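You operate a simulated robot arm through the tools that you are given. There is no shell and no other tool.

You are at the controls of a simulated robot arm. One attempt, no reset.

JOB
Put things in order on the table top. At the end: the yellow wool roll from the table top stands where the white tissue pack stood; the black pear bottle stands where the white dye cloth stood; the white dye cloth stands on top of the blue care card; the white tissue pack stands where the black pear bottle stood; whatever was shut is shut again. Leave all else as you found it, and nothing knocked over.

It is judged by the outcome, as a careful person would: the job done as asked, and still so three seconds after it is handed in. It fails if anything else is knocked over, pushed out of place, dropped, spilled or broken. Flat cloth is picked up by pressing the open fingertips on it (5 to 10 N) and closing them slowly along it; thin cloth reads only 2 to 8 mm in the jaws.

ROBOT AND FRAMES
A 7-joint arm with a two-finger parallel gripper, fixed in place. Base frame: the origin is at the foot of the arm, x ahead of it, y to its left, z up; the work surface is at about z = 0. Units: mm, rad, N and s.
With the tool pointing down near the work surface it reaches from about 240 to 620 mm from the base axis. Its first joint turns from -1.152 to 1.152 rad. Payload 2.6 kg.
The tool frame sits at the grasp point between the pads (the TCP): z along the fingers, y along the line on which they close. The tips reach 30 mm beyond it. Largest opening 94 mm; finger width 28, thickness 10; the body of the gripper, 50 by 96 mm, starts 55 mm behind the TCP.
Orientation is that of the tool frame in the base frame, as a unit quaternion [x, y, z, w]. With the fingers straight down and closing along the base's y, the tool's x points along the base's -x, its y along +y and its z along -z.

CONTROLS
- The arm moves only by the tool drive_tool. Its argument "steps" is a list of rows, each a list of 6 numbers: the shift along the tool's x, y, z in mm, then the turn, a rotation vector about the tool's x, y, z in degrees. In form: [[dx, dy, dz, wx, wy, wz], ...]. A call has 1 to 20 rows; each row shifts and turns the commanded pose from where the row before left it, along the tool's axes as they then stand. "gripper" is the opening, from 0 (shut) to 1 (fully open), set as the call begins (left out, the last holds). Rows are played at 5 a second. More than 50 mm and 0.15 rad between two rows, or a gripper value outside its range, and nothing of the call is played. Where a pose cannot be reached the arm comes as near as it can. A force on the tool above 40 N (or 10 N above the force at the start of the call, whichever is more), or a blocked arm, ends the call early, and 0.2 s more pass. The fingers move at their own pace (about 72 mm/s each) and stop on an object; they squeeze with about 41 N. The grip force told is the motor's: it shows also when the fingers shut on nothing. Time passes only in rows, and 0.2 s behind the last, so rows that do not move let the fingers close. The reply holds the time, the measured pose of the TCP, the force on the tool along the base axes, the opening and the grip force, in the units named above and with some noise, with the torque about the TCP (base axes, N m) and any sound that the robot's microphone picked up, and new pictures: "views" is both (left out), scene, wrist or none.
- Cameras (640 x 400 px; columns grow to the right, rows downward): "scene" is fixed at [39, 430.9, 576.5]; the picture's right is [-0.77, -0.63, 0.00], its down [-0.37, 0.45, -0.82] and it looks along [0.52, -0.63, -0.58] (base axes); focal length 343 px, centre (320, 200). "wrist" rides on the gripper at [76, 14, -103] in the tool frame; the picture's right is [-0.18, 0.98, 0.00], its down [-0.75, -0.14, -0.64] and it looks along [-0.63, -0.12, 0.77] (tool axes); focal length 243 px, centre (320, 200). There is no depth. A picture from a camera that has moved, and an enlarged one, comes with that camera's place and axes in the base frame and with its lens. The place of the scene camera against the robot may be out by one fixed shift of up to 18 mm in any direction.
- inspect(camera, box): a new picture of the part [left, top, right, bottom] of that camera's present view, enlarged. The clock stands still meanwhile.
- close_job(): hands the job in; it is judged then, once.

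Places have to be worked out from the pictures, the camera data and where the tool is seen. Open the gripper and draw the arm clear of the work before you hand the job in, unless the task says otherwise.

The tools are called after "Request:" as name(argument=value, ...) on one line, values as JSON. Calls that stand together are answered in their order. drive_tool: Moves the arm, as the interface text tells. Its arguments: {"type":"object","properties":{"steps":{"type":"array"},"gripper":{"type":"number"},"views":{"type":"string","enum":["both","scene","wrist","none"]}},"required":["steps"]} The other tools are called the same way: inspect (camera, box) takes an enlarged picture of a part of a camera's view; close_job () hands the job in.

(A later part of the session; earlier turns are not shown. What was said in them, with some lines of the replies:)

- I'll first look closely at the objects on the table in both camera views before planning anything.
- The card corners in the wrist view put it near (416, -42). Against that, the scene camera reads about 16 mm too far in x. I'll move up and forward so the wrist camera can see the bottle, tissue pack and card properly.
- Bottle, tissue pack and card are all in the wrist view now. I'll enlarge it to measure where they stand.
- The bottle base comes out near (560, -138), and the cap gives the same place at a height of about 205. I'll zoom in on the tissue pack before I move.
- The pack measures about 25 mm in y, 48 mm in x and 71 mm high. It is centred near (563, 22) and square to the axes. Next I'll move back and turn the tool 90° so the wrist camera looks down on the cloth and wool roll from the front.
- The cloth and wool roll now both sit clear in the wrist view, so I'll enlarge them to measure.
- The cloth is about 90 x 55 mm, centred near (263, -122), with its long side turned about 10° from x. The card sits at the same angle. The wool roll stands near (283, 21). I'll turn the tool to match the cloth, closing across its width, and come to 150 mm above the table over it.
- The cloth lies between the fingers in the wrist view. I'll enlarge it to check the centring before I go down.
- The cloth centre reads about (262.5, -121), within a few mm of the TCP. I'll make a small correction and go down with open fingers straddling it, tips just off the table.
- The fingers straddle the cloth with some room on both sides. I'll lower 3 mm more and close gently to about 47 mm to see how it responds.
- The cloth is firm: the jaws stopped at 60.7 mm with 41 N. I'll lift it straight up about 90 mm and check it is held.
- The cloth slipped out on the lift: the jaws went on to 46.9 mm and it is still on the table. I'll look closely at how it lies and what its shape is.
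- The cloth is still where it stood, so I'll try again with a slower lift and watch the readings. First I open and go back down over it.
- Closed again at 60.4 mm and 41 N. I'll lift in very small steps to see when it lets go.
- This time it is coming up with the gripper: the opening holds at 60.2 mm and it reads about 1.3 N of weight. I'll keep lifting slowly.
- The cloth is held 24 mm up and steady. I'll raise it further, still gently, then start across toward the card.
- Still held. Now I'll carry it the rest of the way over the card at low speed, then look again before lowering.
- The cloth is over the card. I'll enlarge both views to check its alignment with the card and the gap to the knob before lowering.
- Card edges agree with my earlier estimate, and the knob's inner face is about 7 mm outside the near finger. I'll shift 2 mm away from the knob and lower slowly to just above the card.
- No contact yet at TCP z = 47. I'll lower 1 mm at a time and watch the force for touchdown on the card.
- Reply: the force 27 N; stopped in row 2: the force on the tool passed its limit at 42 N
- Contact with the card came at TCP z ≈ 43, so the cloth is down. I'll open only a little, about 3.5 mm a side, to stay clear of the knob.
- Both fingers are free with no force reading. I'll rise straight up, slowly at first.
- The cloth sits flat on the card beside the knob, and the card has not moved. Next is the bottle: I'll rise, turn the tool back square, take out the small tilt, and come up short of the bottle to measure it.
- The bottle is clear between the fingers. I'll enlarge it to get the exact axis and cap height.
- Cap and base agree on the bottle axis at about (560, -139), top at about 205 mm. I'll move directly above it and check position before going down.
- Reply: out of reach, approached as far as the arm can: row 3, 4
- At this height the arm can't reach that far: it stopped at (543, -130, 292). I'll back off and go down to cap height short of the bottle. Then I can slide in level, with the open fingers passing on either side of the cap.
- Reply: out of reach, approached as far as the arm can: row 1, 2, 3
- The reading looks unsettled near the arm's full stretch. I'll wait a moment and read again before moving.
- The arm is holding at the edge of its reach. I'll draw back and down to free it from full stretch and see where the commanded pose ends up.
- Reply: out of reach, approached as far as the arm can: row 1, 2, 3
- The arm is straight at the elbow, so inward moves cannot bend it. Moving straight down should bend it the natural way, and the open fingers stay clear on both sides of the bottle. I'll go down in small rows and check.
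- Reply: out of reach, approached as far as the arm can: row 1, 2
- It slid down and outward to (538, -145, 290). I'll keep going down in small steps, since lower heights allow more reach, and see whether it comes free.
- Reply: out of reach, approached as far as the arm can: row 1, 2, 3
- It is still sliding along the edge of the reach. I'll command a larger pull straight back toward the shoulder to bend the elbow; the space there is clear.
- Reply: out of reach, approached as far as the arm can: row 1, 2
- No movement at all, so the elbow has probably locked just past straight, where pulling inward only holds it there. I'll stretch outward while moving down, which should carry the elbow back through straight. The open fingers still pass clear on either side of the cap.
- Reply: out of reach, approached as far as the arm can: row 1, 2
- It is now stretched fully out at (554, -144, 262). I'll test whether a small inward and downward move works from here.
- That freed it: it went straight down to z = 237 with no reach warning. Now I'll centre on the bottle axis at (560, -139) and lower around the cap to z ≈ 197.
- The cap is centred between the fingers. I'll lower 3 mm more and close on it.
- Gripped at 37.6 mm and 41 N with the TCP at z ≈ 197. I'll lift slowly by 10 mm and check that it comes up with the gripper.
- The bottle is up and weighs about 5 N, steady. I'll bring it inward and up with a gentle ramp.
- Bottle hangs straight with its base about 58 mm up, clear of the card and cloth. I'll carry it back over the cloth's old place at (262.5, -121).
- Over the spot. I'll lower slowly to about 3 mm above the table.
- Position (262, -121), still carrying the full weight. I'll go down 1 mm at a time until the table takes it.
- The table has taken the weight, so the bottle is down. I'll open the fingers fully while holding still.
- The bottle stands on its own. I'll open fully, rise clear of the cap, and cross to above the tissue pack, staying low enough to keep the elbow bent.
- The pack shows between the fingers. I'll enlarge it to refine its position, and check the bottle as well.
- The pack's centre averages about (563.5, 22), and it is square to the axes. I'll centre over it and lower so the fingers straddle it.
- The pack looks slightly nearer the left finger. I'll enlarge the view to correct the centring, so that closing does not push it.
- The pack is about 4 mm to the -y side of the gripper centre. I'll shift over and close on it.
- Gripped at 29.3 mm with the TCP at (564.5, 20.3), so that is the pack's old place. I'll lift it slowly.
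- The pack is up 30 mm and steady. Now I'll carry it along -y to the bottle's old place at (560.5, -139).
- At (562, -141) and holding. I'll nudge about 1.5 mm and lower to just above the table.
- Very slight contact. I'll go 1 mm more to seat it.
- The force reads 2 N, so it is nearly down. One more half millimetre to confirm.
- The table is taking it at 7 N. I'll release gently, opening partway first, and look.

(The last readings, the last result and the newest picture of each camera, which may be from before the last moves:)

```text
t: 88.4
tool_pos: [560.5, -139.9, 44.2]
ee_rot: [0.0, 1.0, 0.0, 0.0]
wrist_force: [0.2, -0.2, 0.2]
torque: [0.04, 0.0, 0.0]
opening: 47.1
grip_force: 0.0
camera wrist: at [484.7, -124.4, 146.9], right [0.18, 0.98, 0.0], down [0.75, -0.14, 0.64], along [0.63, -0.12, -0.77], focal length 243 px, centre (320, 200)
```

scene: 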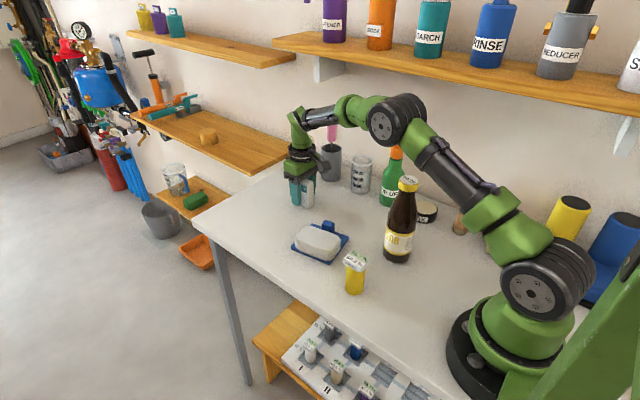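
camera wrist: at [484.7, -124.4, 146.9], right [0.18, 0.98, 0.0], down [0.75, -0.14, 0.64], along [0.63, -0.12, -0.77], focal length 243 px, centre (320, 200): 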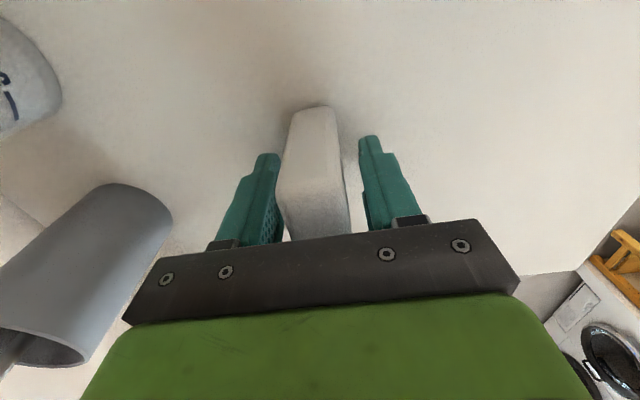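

The pack stands at (560.5, -139) and both fingers are clear. I'll rise and move above the wool roll.

Request:
drive_tool(steps=[[0, 0, -5, 0, 0, 0], [0, 0, -15, 0, 0, 0], [0, 0, -30, 0, 0, 0], [0, 0, -30, 0, 0, 0], [0, 0, -30, 0, 0, 0], [13.9, 8, -2, 0, 0, 0], [27.75, 16, -2, 0, 0, 0], [27.75, 16, -2, 0, 0, 0], [27.75, 16, -2, 0, 0, 0], [27.75, 16, -2, 0, 0, 0], [27.75, 16, -2, 0, 0, 0], [27.75, 16, -2, 0, 0, 0], [27.75, 16, -2, 0, 0, 0], [27.75, 16, -2, 0, 0, 0], [27.75, 16, 0, 0, 0, 0], [13.9, 8, 0, 0, 0, 0], [0, 0, 0, 0, 0, 0]], gripper=1, views="both")

```text
t: 92.0
tool_pos: [281.9, 21.4, 171.8]
ee_rot: [0.0, 1.0, 0.0, 0.0]
wrist_force: [0.8, 0.3, 0.7]
torque: [-0.02, 0.02, 0.02]
opening: 94.0
grip_force: 0.1
camera wrist: at [206.7, 35.9, 275.4], right [0.18, 0.98, 0.0], down [0.75, -0.14, 0.64], along [0.63, -0.12, -0.77], focal length 243 px, centre (320, 200)
```

scene: 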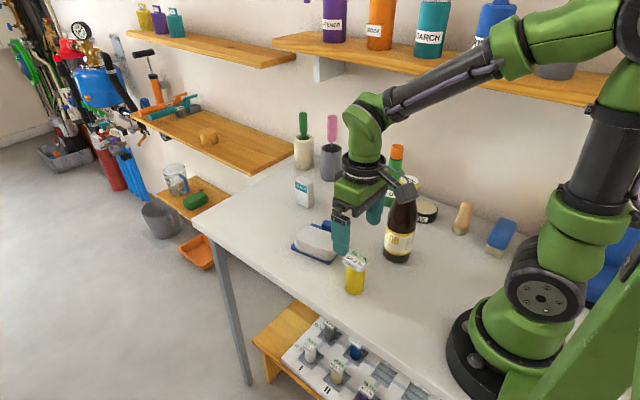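
wrist: 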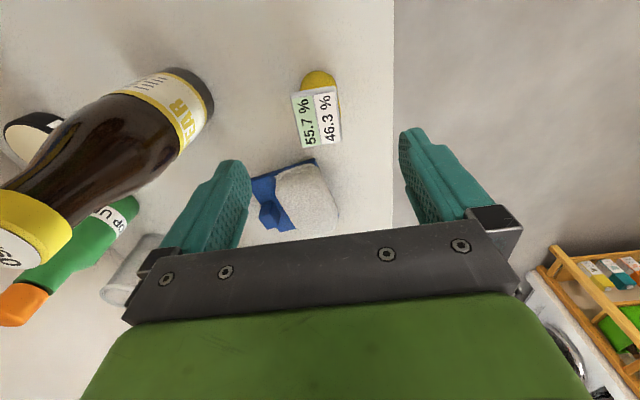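

The wool roll is under the gripper. I'll enlarge to refine its position and check the plate.

Request:
inspect(camera="wrist", box=[270, 60, 370, 160])

Request:
inspect(camera="scene", box=[280, 170, 400, 300])

Request:
inspect(camera="wrist", box=[230, 140, 350, 240])

```text
4.00 times, centred on (320, 110) of wrist
camera zoom: at [206.7, 35.9, 275.4], right [0.18, 0.98, 0.0], down [0.75, -0.14, 0.64], along [0.63, -0.12, -0.77], focal length 970 px, centre (320, 560)
```

zoom: 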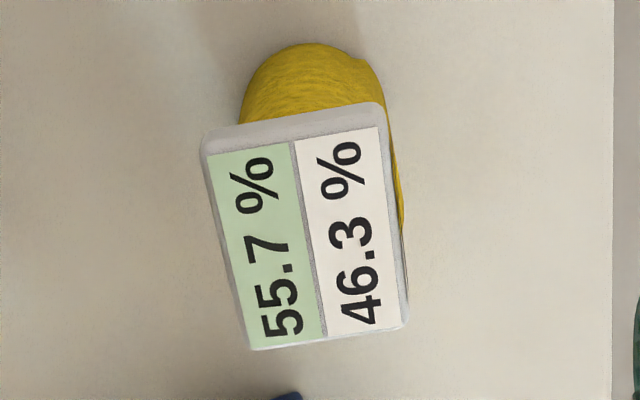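

```text
3.08 times, centred on (340, 235) of scene
camera zoom: at [39.0, 430.9, 576.5], right [-0.77, -0.63, 0.0], down [-0.37, 0.45, -0.82], along [0.52, -0.63, -0.58], focal length 1054 px, centre (258, 92)
```

zoom: 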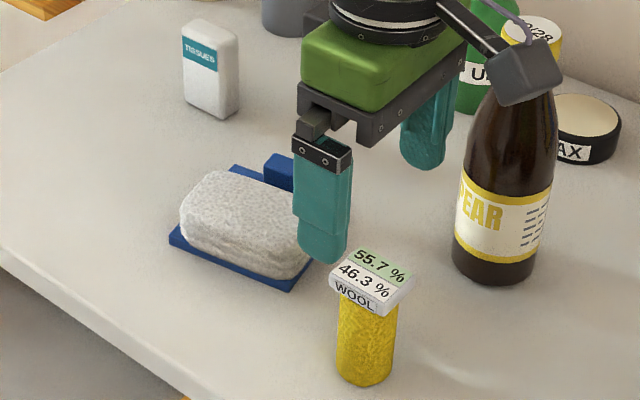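

```text
4.00 times, centred on (290, 190) of wrist
camera zoom: at [206.7, 35.9, 275.4], right [0.18, 0.98, 0.0], down [0.75, -0.14, 0.64], along [0.63, -0.12, -0.77], focal length 970 px, centre (440, 240)
```

zoom: 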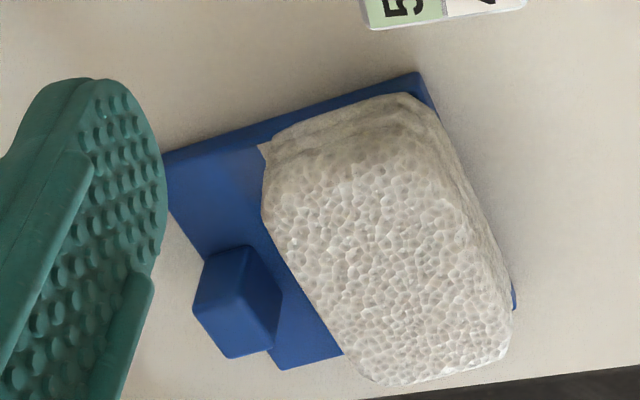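

The wool roll is centred at about (282, 20.5), top at about 82 mm, with its plate square to the axes. I'll go straight down around it.

Request:
drive_tool(steps=[[0, -0.5, 15, 0, 0, 0], [0, 0, 25, 0, 0, 0], [0, 0, 25, 0, 0, 0], [0, 0, 25, 0, 0, 0], [0, 0, 20, 0, 0, 0], [0, 0, 10, 0, 0, 0], [0, 0, 6, 0, 0, 0], [0, 0, 0, 0, 0, 0]], views="both")

```text
t: 93.8
tool_pos: [281.1, 20.7, 46.9]
ee_rot: [0.001, 1.0, 0.0, -0.001]
wrist_force: [0.5, 0.2, -0.4]
torque: [-0.03, 0.01, 0.01]
opening: 94.0
grip_force: 0.1
camera wrist: at [206.2, 35.4, 149.6], right [0.18, 0.98, 0.0], down [0.75, -0.14, 0.64], along [0.63, -0.12, -0.77], focal length 243 px, centre (320, 200)
```

scene: 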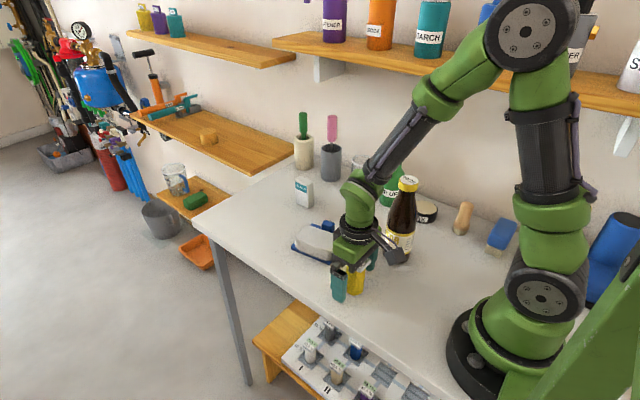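
wrist: 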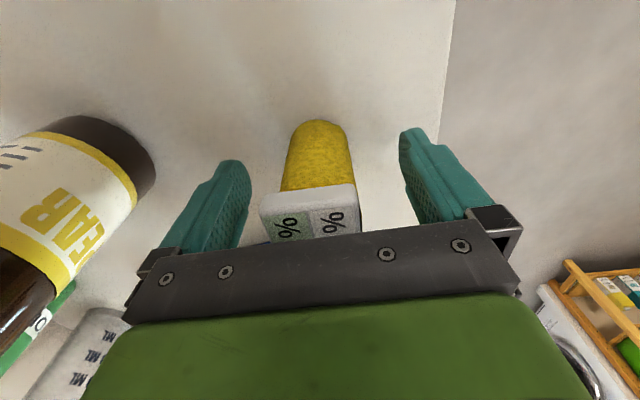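

The roll is centred between the fingers. I'll close on it.

Request:
drive_tool(steps=[[0, 0, 0, 0, 0, 0], [0, 0, 0, 0, 0, 0], [0, 0, 0, 0, 0, 0], [0, 0, 0, 0, 0, 0], [0, 0, 0, 0, 0, 0]], gripper=0.25, views="both")

```text
t: 95.0
tool_pos: [281.6, 21.1, 46.5]
ee_rot: [-0.001, 1.0, 0.0, -0.001]
wrist_force: [0.0, -0.7, 0.5]
torque: [-0.02, 0.01, 0.02]
opening: 39.8
grip_force: 40.9
camera wrist: at [206.2, 35.4, 149.8], right [0.18, 0.98, 0.0], down [0.75, -0.14, 0.64], along [0.63, -0.12, -0.77], focal length 243 px, centre (320, 200)
```

scene: 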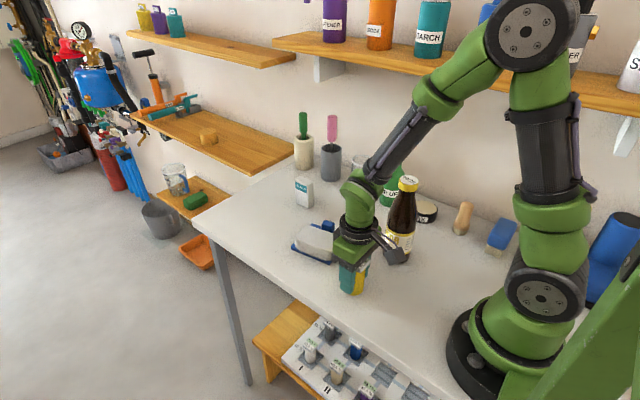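
wrist: 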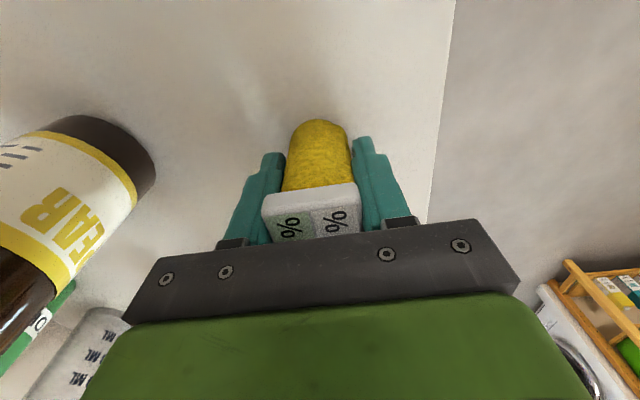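

Gripped at 39.8 mm and 41 N. I'll lift slowly and check that it comes up whole.

Request:
drive_tool(steps=[[0, 0, -1, 0, 0, 0], [0, 0, -1, 0, 0, 0], [0, 0, -1, 0, 0, 0], [0, 0, -1, 0, 0, 0], [0, 0, -2, 0, 0, 0], [0, 0, -2, 0, 0, 0], [0, 0, -2, 0, 0, 0], [0, 0, -3, 0, 0, 0], [0, 0, -3, 0, 0, 0], [0, 0, -4, 0, 0, 0], [0, 0, 0, 0, 0, 0]], views="both")

```text
t: 97.4
tool_pos: [283.1, 20.7, 65.6]
ee_rot: [0.0, 1.0, 0.001, 0.0]
wrist_force: [-0.6, 0.4, -0.4]
torque: [-0.03, -0.03, 0.02]
opening: 39.6
grip_force: 41.0
camera wrist: at [207.1, 35.4, 169.4], right [0.18, 0.98, 0.0], down [0.75, -0.14, 0.64], along [0.63, -0.12, -0.77], focal length 243 px, centre (320, 200)
```

scene: 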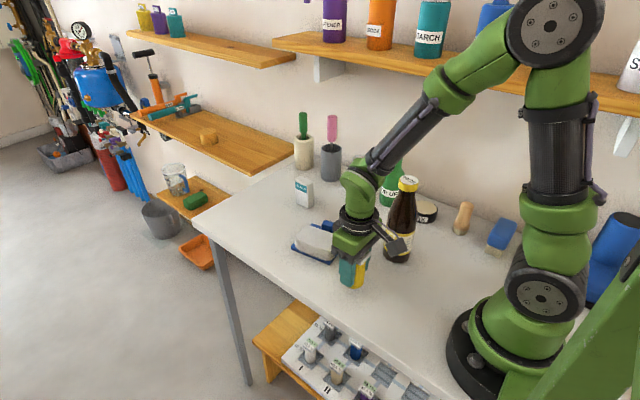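
wrist: 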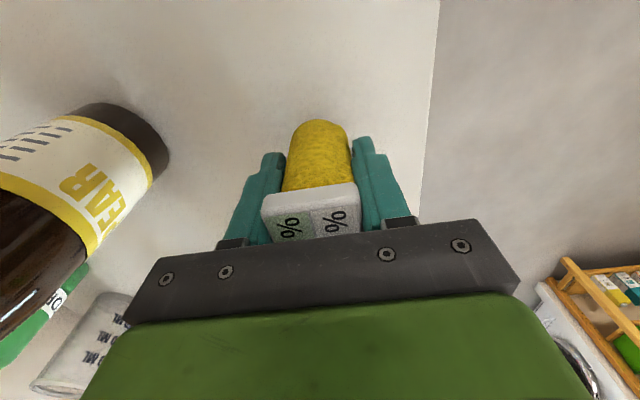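

The roll is held and rising with the gripper. I'll lift it higher so it clears the cloth and card on the way.

Request:
drive_tool(steps=[[0, 0, -2, 0, 0, 0], [0, 0, -4, 0, 0, 0], [0, 0, -6, 0, 0, 0], [0, 0, -6, 0, 0, 0], [0, 0, -6, 0, 0, 0], [0, 0, -6, 0, 0, 0], [0, 0, -6, 0, 0, 0], [0, 0, -6, 0, 0, 0], [0, 0, -6, 0, 0, 0], [0, 0, -6, 0, 0, 0], [0, 0, -6, 0, 0, 0], [0, 0, -4, 0, 0, 0], [0, 0, -2, 0, 0, 0], [0, 0, 0, 0, 0, 0]], views="scene")

```text
t: 100.4
tool_pos: [282.1, 21.1, 132.0]
ee_rot: [0.0, 1.0, 0.0, -0.001]
wrist_force: [-0.8, -0.5, -1.3]
torque: [-0.02, 0.02, 0.0]
opening: 39.7
grip_force: 41.4
```

scene: 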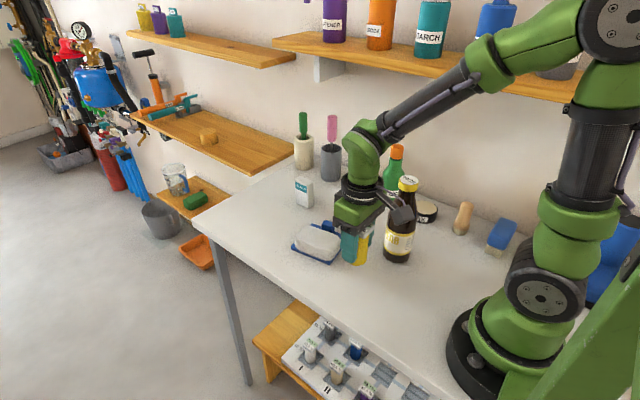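

Base of the roll is now about 85 mm up. I'll carry it along +x toward the pack's old place in two smooth legs.

Request:
drive_tool(steps=[[-3.1, 0, 0, 0, 0, 0], [-6.1, 0, 0, 0, 0, 0], [-10.2, 0, 0, 0, 0, 0], [-10.2, 0, 0, 0, 0, 0], [-10.2, 0, 0, 0, 0, 0], [-10.2, 0, 0, 0, 0, 0], [-10.2, 0, 0, 0, 0, 0], [-10.2, 0, 0, 0, 0, 0], [-10.2, 0, 0, 0, 0, 0], [-10.2, 0, 0, 0, 0, 0], [-10.2, 0, 0, 0, 0, 0], [-10.2, 0, 0, 0, 0, 0], [-10.2, 0, 0, 0, 0, 0], [-10.2, 0, 0, 0, 0, 0], [-6.1, 0, 0, 0, 0, 0], [-3.1, 0, 0, 0, 0, 0], [0, 0, 0, 0, 0, 0]], views="none")

Request:
drive_tool(steps=[[-3.1, 0, 0, 0, 0, 0], [-6.1, 0, 0, 0, 0, 0], [-10.2, 0, 0, 0, 0, 0], [-10.2, 0, 0, 0, 0, 0], [-10.2, 0, 0, 0, 0, 0], [-10.2, 0, 0, 0, 0, 0], [-10.2, 0, 0, 0, 0, 0], [-10.2, 0, 0, 0, 0, 0], [-10.2, 0, 0, 0, 0, 0], [-10.2, 0, 0, 0, 0, 0], [-10.2, 0, 0, 0, 0, 0], [-10.2, 0, 0, 0, 0, 0], [-10.2, 0, 0, 0, 0, 0], [-10.2, 0, 0, 0, 0, 0], [-6.1, 0, 0, 0, 0, 0], [-3.1, 0, 0, 0, 0, 0], [0, 0, 0, 0, 0, 0]], views="both")

```text
t: 104.0
tool_pos: [424.5, 19.6, 132.5]
ee_rot: [0.0, 1.0, 0.0, -0.001]
wrist_force: [0.0, 0.2, -1.0]
torque: [-0.01, -0.01, 0.01]
opening: 39.5
grip_force: 40.8
```

```text
t: 107.6
tool_pos: [565.1, 22.0, 131.9]
ee_rot: [0.001, 1.0, 0.001, 0.0]
wrist_force: [-0.4, 1.1, -1.1]
torque: [0.01, 0.01, -0.02]
opening: 39.9
grip_force: 41.2
camera wrist: at [488.6, 36.4, 235.3], right [0.18, 0.98, 0.0], down [0.75, -0.14, 0.64], along [0.63, -0.12, -0.77], focal length 243 px, centre (320, 200)
```

scene: 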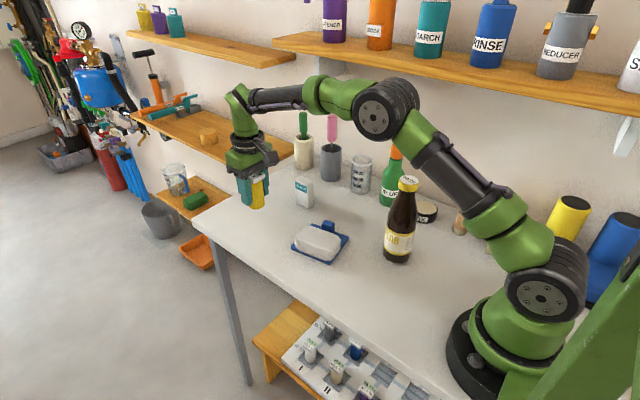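
wrist: 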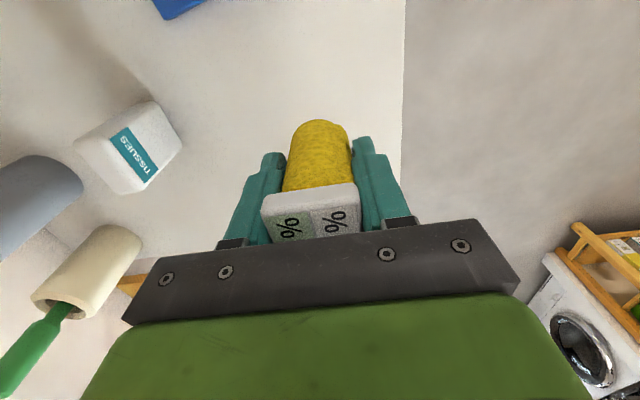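

At (565, 22), target (564, 20.7). I'll adjust about 1 mm and lower to just above the table.

Request:
drive_tool(steps=[[0.5, -0.6, 2, 0, 0, 0], [0, -0.5, 4, 0, 0, 0], [0, 0, 6, 0, 0, 0], [0, 0, 7, 0, 0, 0], [0, 0, 7, 0, 0, 0], [0, 0, 7, 0, 0, 0], [0, 0, 7, 0, 0, 0], [0, 0, 7, 0, 0, 0], [0, 0, 7, 0, 0, 0], [0, 0, 7, 0, 0, 0], [0, 0, 6, 0, 0, 0], [0, 0, 6, 0, 0, 0], [0, 0, 4, 0, 0, 0], [0, 0, 3, 0, 0, 0], [0, 0, 2, 0, 0, 0], [0, 0, 1, 0, 0, 0], [0, 0, 0, 0, 0, 0]], views="both")

```text
t: 111.2
tool_pos: [563.4, 21.3, 48.7]
ee_rot: [-0.001, 1.0, 0.0, -0.001]
wrist_force: [0.2, -0.3, -1.1]
torque: [0.01, 0.01, 0.0]
opening: 39.7
grip_force: 40.7
camera wrist: at [487.5, 34.5, 153.1], right [0.18, 0.98, 0.0], down [0.75, -0.14, 0.64], along [0.63, -0.12, -0.77], focal length 243 px, centre (320, 200)
```

scene: 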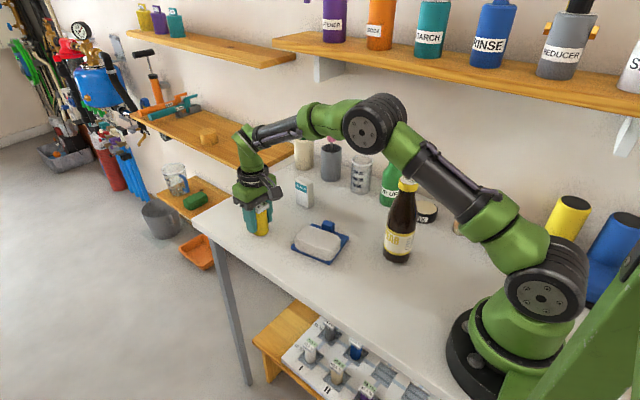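
wrist: 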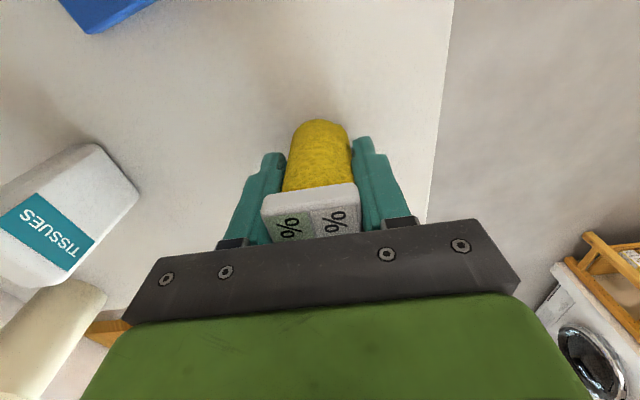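

At (563.5, 21) and a few mm up. I'll go down in fine steps to touchdown.

Request:
drive_tool(steps=[[0, 0, 1, 0, 0, 0], [0, 0, 1, 0, 0, 0], [0, 0, 0, 0, 0, 0]], views="none")

Request:
drive_tool(steps=[[0, 0, 0.6, 0, 0, 0], [0, 0, 0, 0, 0, 0]], views="none")

```text
t: 112.0
tool_pos: [564.2, 19.0, 47.1]
ee_rot: [0.001, 1.0, 0.0, 0.001]
wrist_force: [-0.9, 0.6, -0.8]
torque: [0.0, 0.02, -0.02]
opening: 39.7
grip_force: 40.9
```

```text
t: 112.6
tool_pos: [564.2, 19.5, 46.9]
ee_rot: [0.0, 1.0, 0.0, 0.0]
wrist_force: [-0.6, -0.1, -1.8]
torque: [0.04, -0.02, -0.01]
opening: 39.7
grip_force: 41.0
```

Still hanging free with no contact. Two more small steps.

Request:
drive_tool(steps=[[0, 0, 0.6, 0, 0, 0], [0, 0, 0, 0, 0, 0]], views="none")

Request:
drive_tool(steps=[[0, 0, 0.5, 0, 0, 0], [0, 0, 0, 0, 0, 0]], views="none")

```text
t: 113.2
tool_pos: [564.6, 19.5, 46.4]
ee_rot: [-0.001, 1.0, 0.0, 0.0]
wrist_force: [0.1, -0.4, -0.8]
torque: [0.0, -0.01, 0.0]
opening: 39.6
grip_force: 41.0
```

```text
t: 113.8
tool_pos: [564.5, 20.3, 48.0]
ee_rot: [0.001, 1.0, 0.0, -0.001]
wrist_force: [0.2, -1.4, 3.5]
torque: [0.01, 0.02, 0.02]
opening: 39.6
grip_force: 41.1
```

The force is now +3.5 N, so it has touched down at (564.5, 20). I'll add a hair to seat it, then release.

Request:
drive_tool(steps=[[0, 0, 0.2, 0, 0, 0], [0, 0, 0, 0, 0, 0]], views="none")

Request:
drive_tool(steps=[[0, 0, 0, 0, 0, 0], [0, 0, 0, 0, 0, 0], [0, 0, 0, 0, 0, 0]], gripper=0.65, views="both")

```text
t: 114.4
tool_pos: [564.6, 21.0, 46.5]
ee_rot: [0.0, 1.0, -0.001, 0.001]
wrist_force: [2.5, 0.2, 4.8]
torque: [0.02, -0.01, 0.03]
opening: 39.4
grip_force: 41.0
```

```text
t: 115.2
tool_pos: [563.1, 20.0, 46.5]
ee_rot: [0.0, 1.0, 0.0, 0.0]
wrist_force: [0.0, -0.2, -0.1]
torque: [-0.06, 0.0, 0.06]
opening: 61.0
grip_force: 0.1
camera wrist: at [488.0, 34.4, 149.0], right [0.18, 0.98, 0.0], down [0.75, -0.14, 0.64], along [0.63, -0.12, -0.77], focal length 243 px, centre (320, 200)
```

scene: 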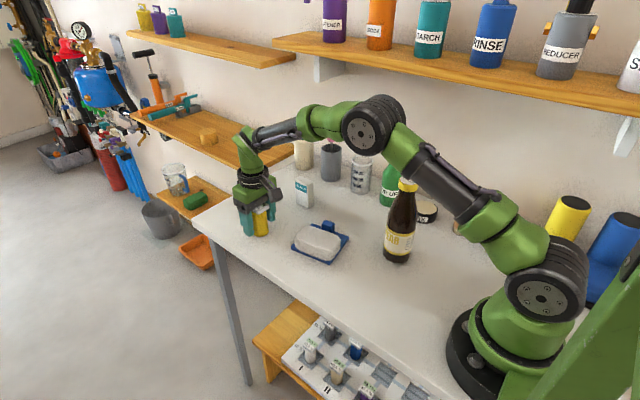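
wrist: 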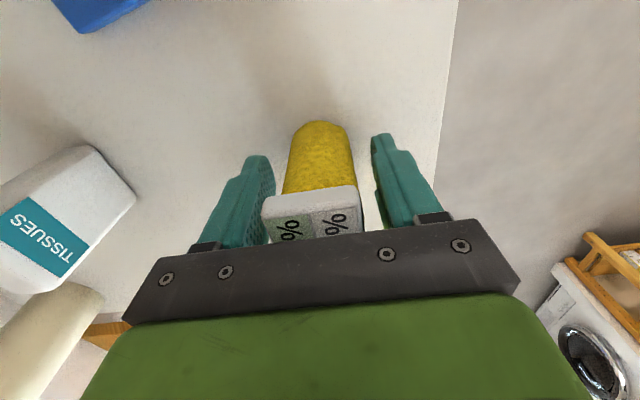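

The roll stands free. I'll rise straight up and draw the arm back and up clear of the work for a final look.

Request:
drive_tool(steps=[[0, 0, -4, 0, 0, 0], [0, 0, -12, 0, 0, 0], [0, 0, -25, 0, 0, 0], [0, 0, -30, 0, 0, 0], [0, 0, -30, 0, 0, 0], [20, 0, -10, 0, 0, 0], [25, 0, -15, 0, 0, 0], [25, 0, -20, 0, 0, 0], [25, 0, -20, 0, 0, 0], [25, 0, -20, 0, 0, 0], [25, 0, -20, 0, 0, 0], [25, 0, -20, 0, 0, 0], [0, 0, 0, 0, 0, 0], [0, 0, 0, 0, 0, 0]], gripper=1, views="both")

```text
t: 118.2
tool_pos: [394.5, 18.7, 272.6]
ee_rot: [0.0, 1.0, 0.001, -0.002]
wrist_force: [0.0, -0.9, 0.6]
torque: [-0.03, 0.0, 0.04]
opening: 94.1
grip_force: 0.1
camera wrist: at [318.7, 33.6, 375.1], right [0.18, 0.98, 0.0], down [0.75, -0.14, 0.64], along [0.63, -0.12, -0.77], focal length 243 px, centre (320, 200)
```

scene: 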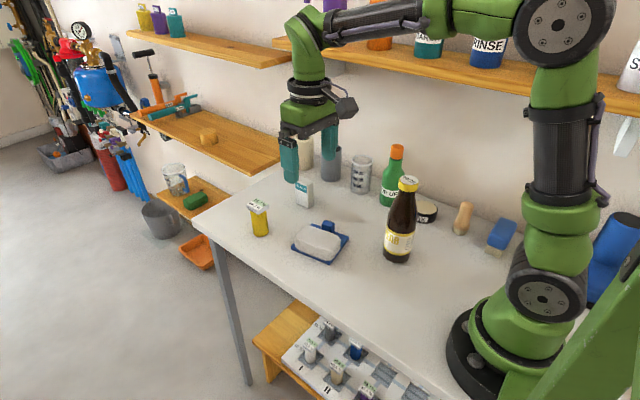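
wrist: 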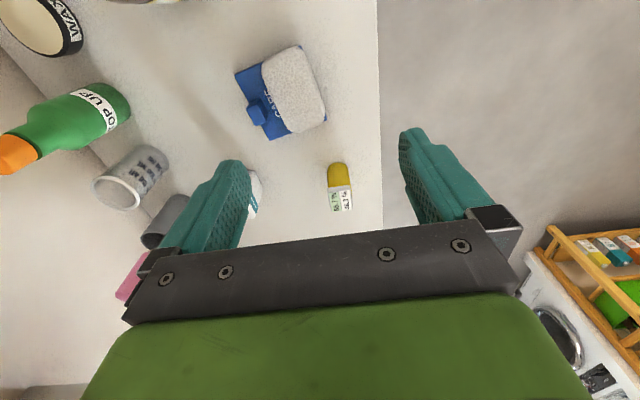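

Everything appears to be standing in its new place. I'll check close-ups before handing in.

Request:
inspect(camera="scene", box=[230, 130, 370, 270])

Request:
inspect(camera="scene", box=[350, 140, 530, 290])

Request:
inspect(camera="wrist", box=[220, 30, 380, 220])

Request:
inspect(camera="scene", box=[230, 290, 430, 400])

```text
2.86 times, centred on (300, 200) of scene
camera zoom: at [39.0, 430.9, 576.5], right [-0.77, -0.63, 0.0], down [-0.37, 0.45, -0.82], along [0.52, -0.63, -0.58], focal length 979 px, centre (377, 200)
```

zoom: 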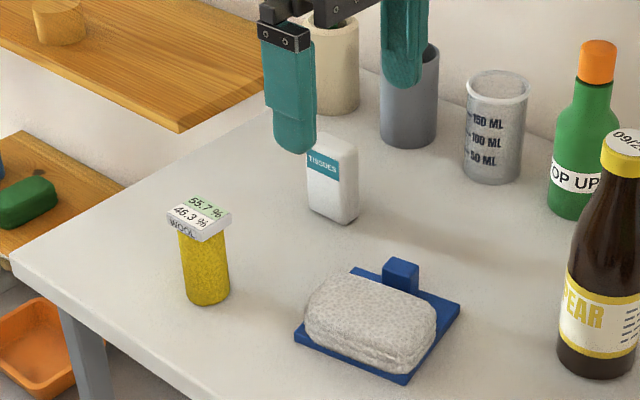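

```text
2.67 times, centred on (440, 215) of scene
camera zoom: at [39.0, 430.9, 576.5], right [-0.77, -0.63, 0.0], down [-0.37, 0.45, -0.82], along [0.52, -0.63, -0.58], focal length 914 px, centre (0, 160)
```

zoom: 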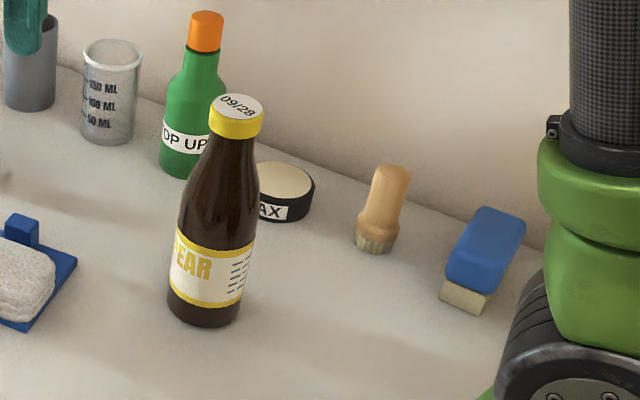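

```text
2.11 times, centred on (300, 125) of wrist
camera zoom: at [318.7, 33.6, 375.1], right [0.18, 0.98, 0.0], down [0.75, -0.14, 0.64], along [0.63, -0.12, -0.77], focal length 511 px, centre (362, 358)
```

zoom: 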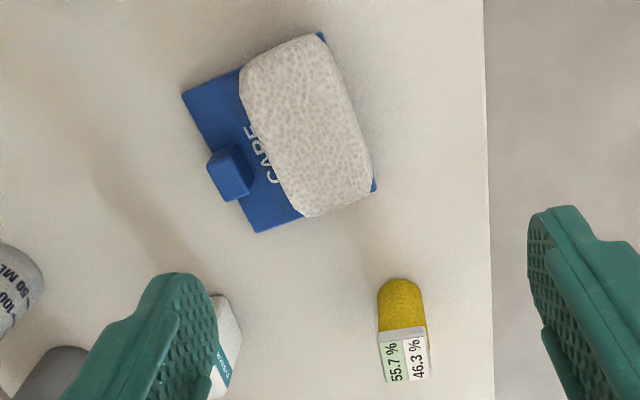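

```text
3.20 times, centred on (330, 345) of scene
camera zoom: at [39.0, 430.9, 576.5], right [-0.77, -0.63, 0.0], down [-0.37, 0.45, -0.82], along [0.52, -0.63, -0.58], focal length 1096 px, centre (288, -264)
```

zoom: 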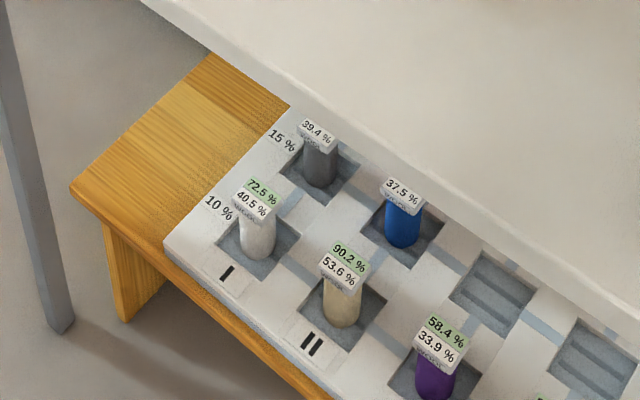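

The close-ups confirm the result:
- **Wool roll:** stands where the tissue pack stood.
- **Tissue pack:** stands where the bottle stood.
- **Pear bottle:** stands where the cloth lay.
- **Dye cloth:** rests on the care card, and the card has not moved.

Nothing else was disturbed and nothing was opened. The gripper is open and clear above the table, so I'm handing the job in.

Request:
close_job()

```text
The job is handed in.
```

I put the four items in their new places and handed the job in. The close-up pictures just before that showed everything standing and undisturbed; I haven't seen a verdict.

| Item | Now stands | How I checked |
|---|---|---|
| Yellow wool roll | where the tissue pack stood | within about 4 mm in the pictures |
| White tissue pack | where the pear bottle stood | within about 3 mm in the pictures |
| Black pear bottle | where the dye cloth lay | within a few mm of my estimate of the cloth's centre |
| White dye cloth | on the blue care card, beside its knob | lies flat; the card did not move |

- **Cloth:** it slipped out of the fingers on the first lift and stayed where it lay. The second, slower lift held.
- **Bottle:** the arm locked at full stretch while I was approaching it. I freed it without touching anything.
- **Cloth on the card:** I set it toward the card's front edge to keep the fingers clear of the knob, so it may overhang that edge by a few mm.

Nothing was shut to begin with, as far as I could see, and I opened nothing.
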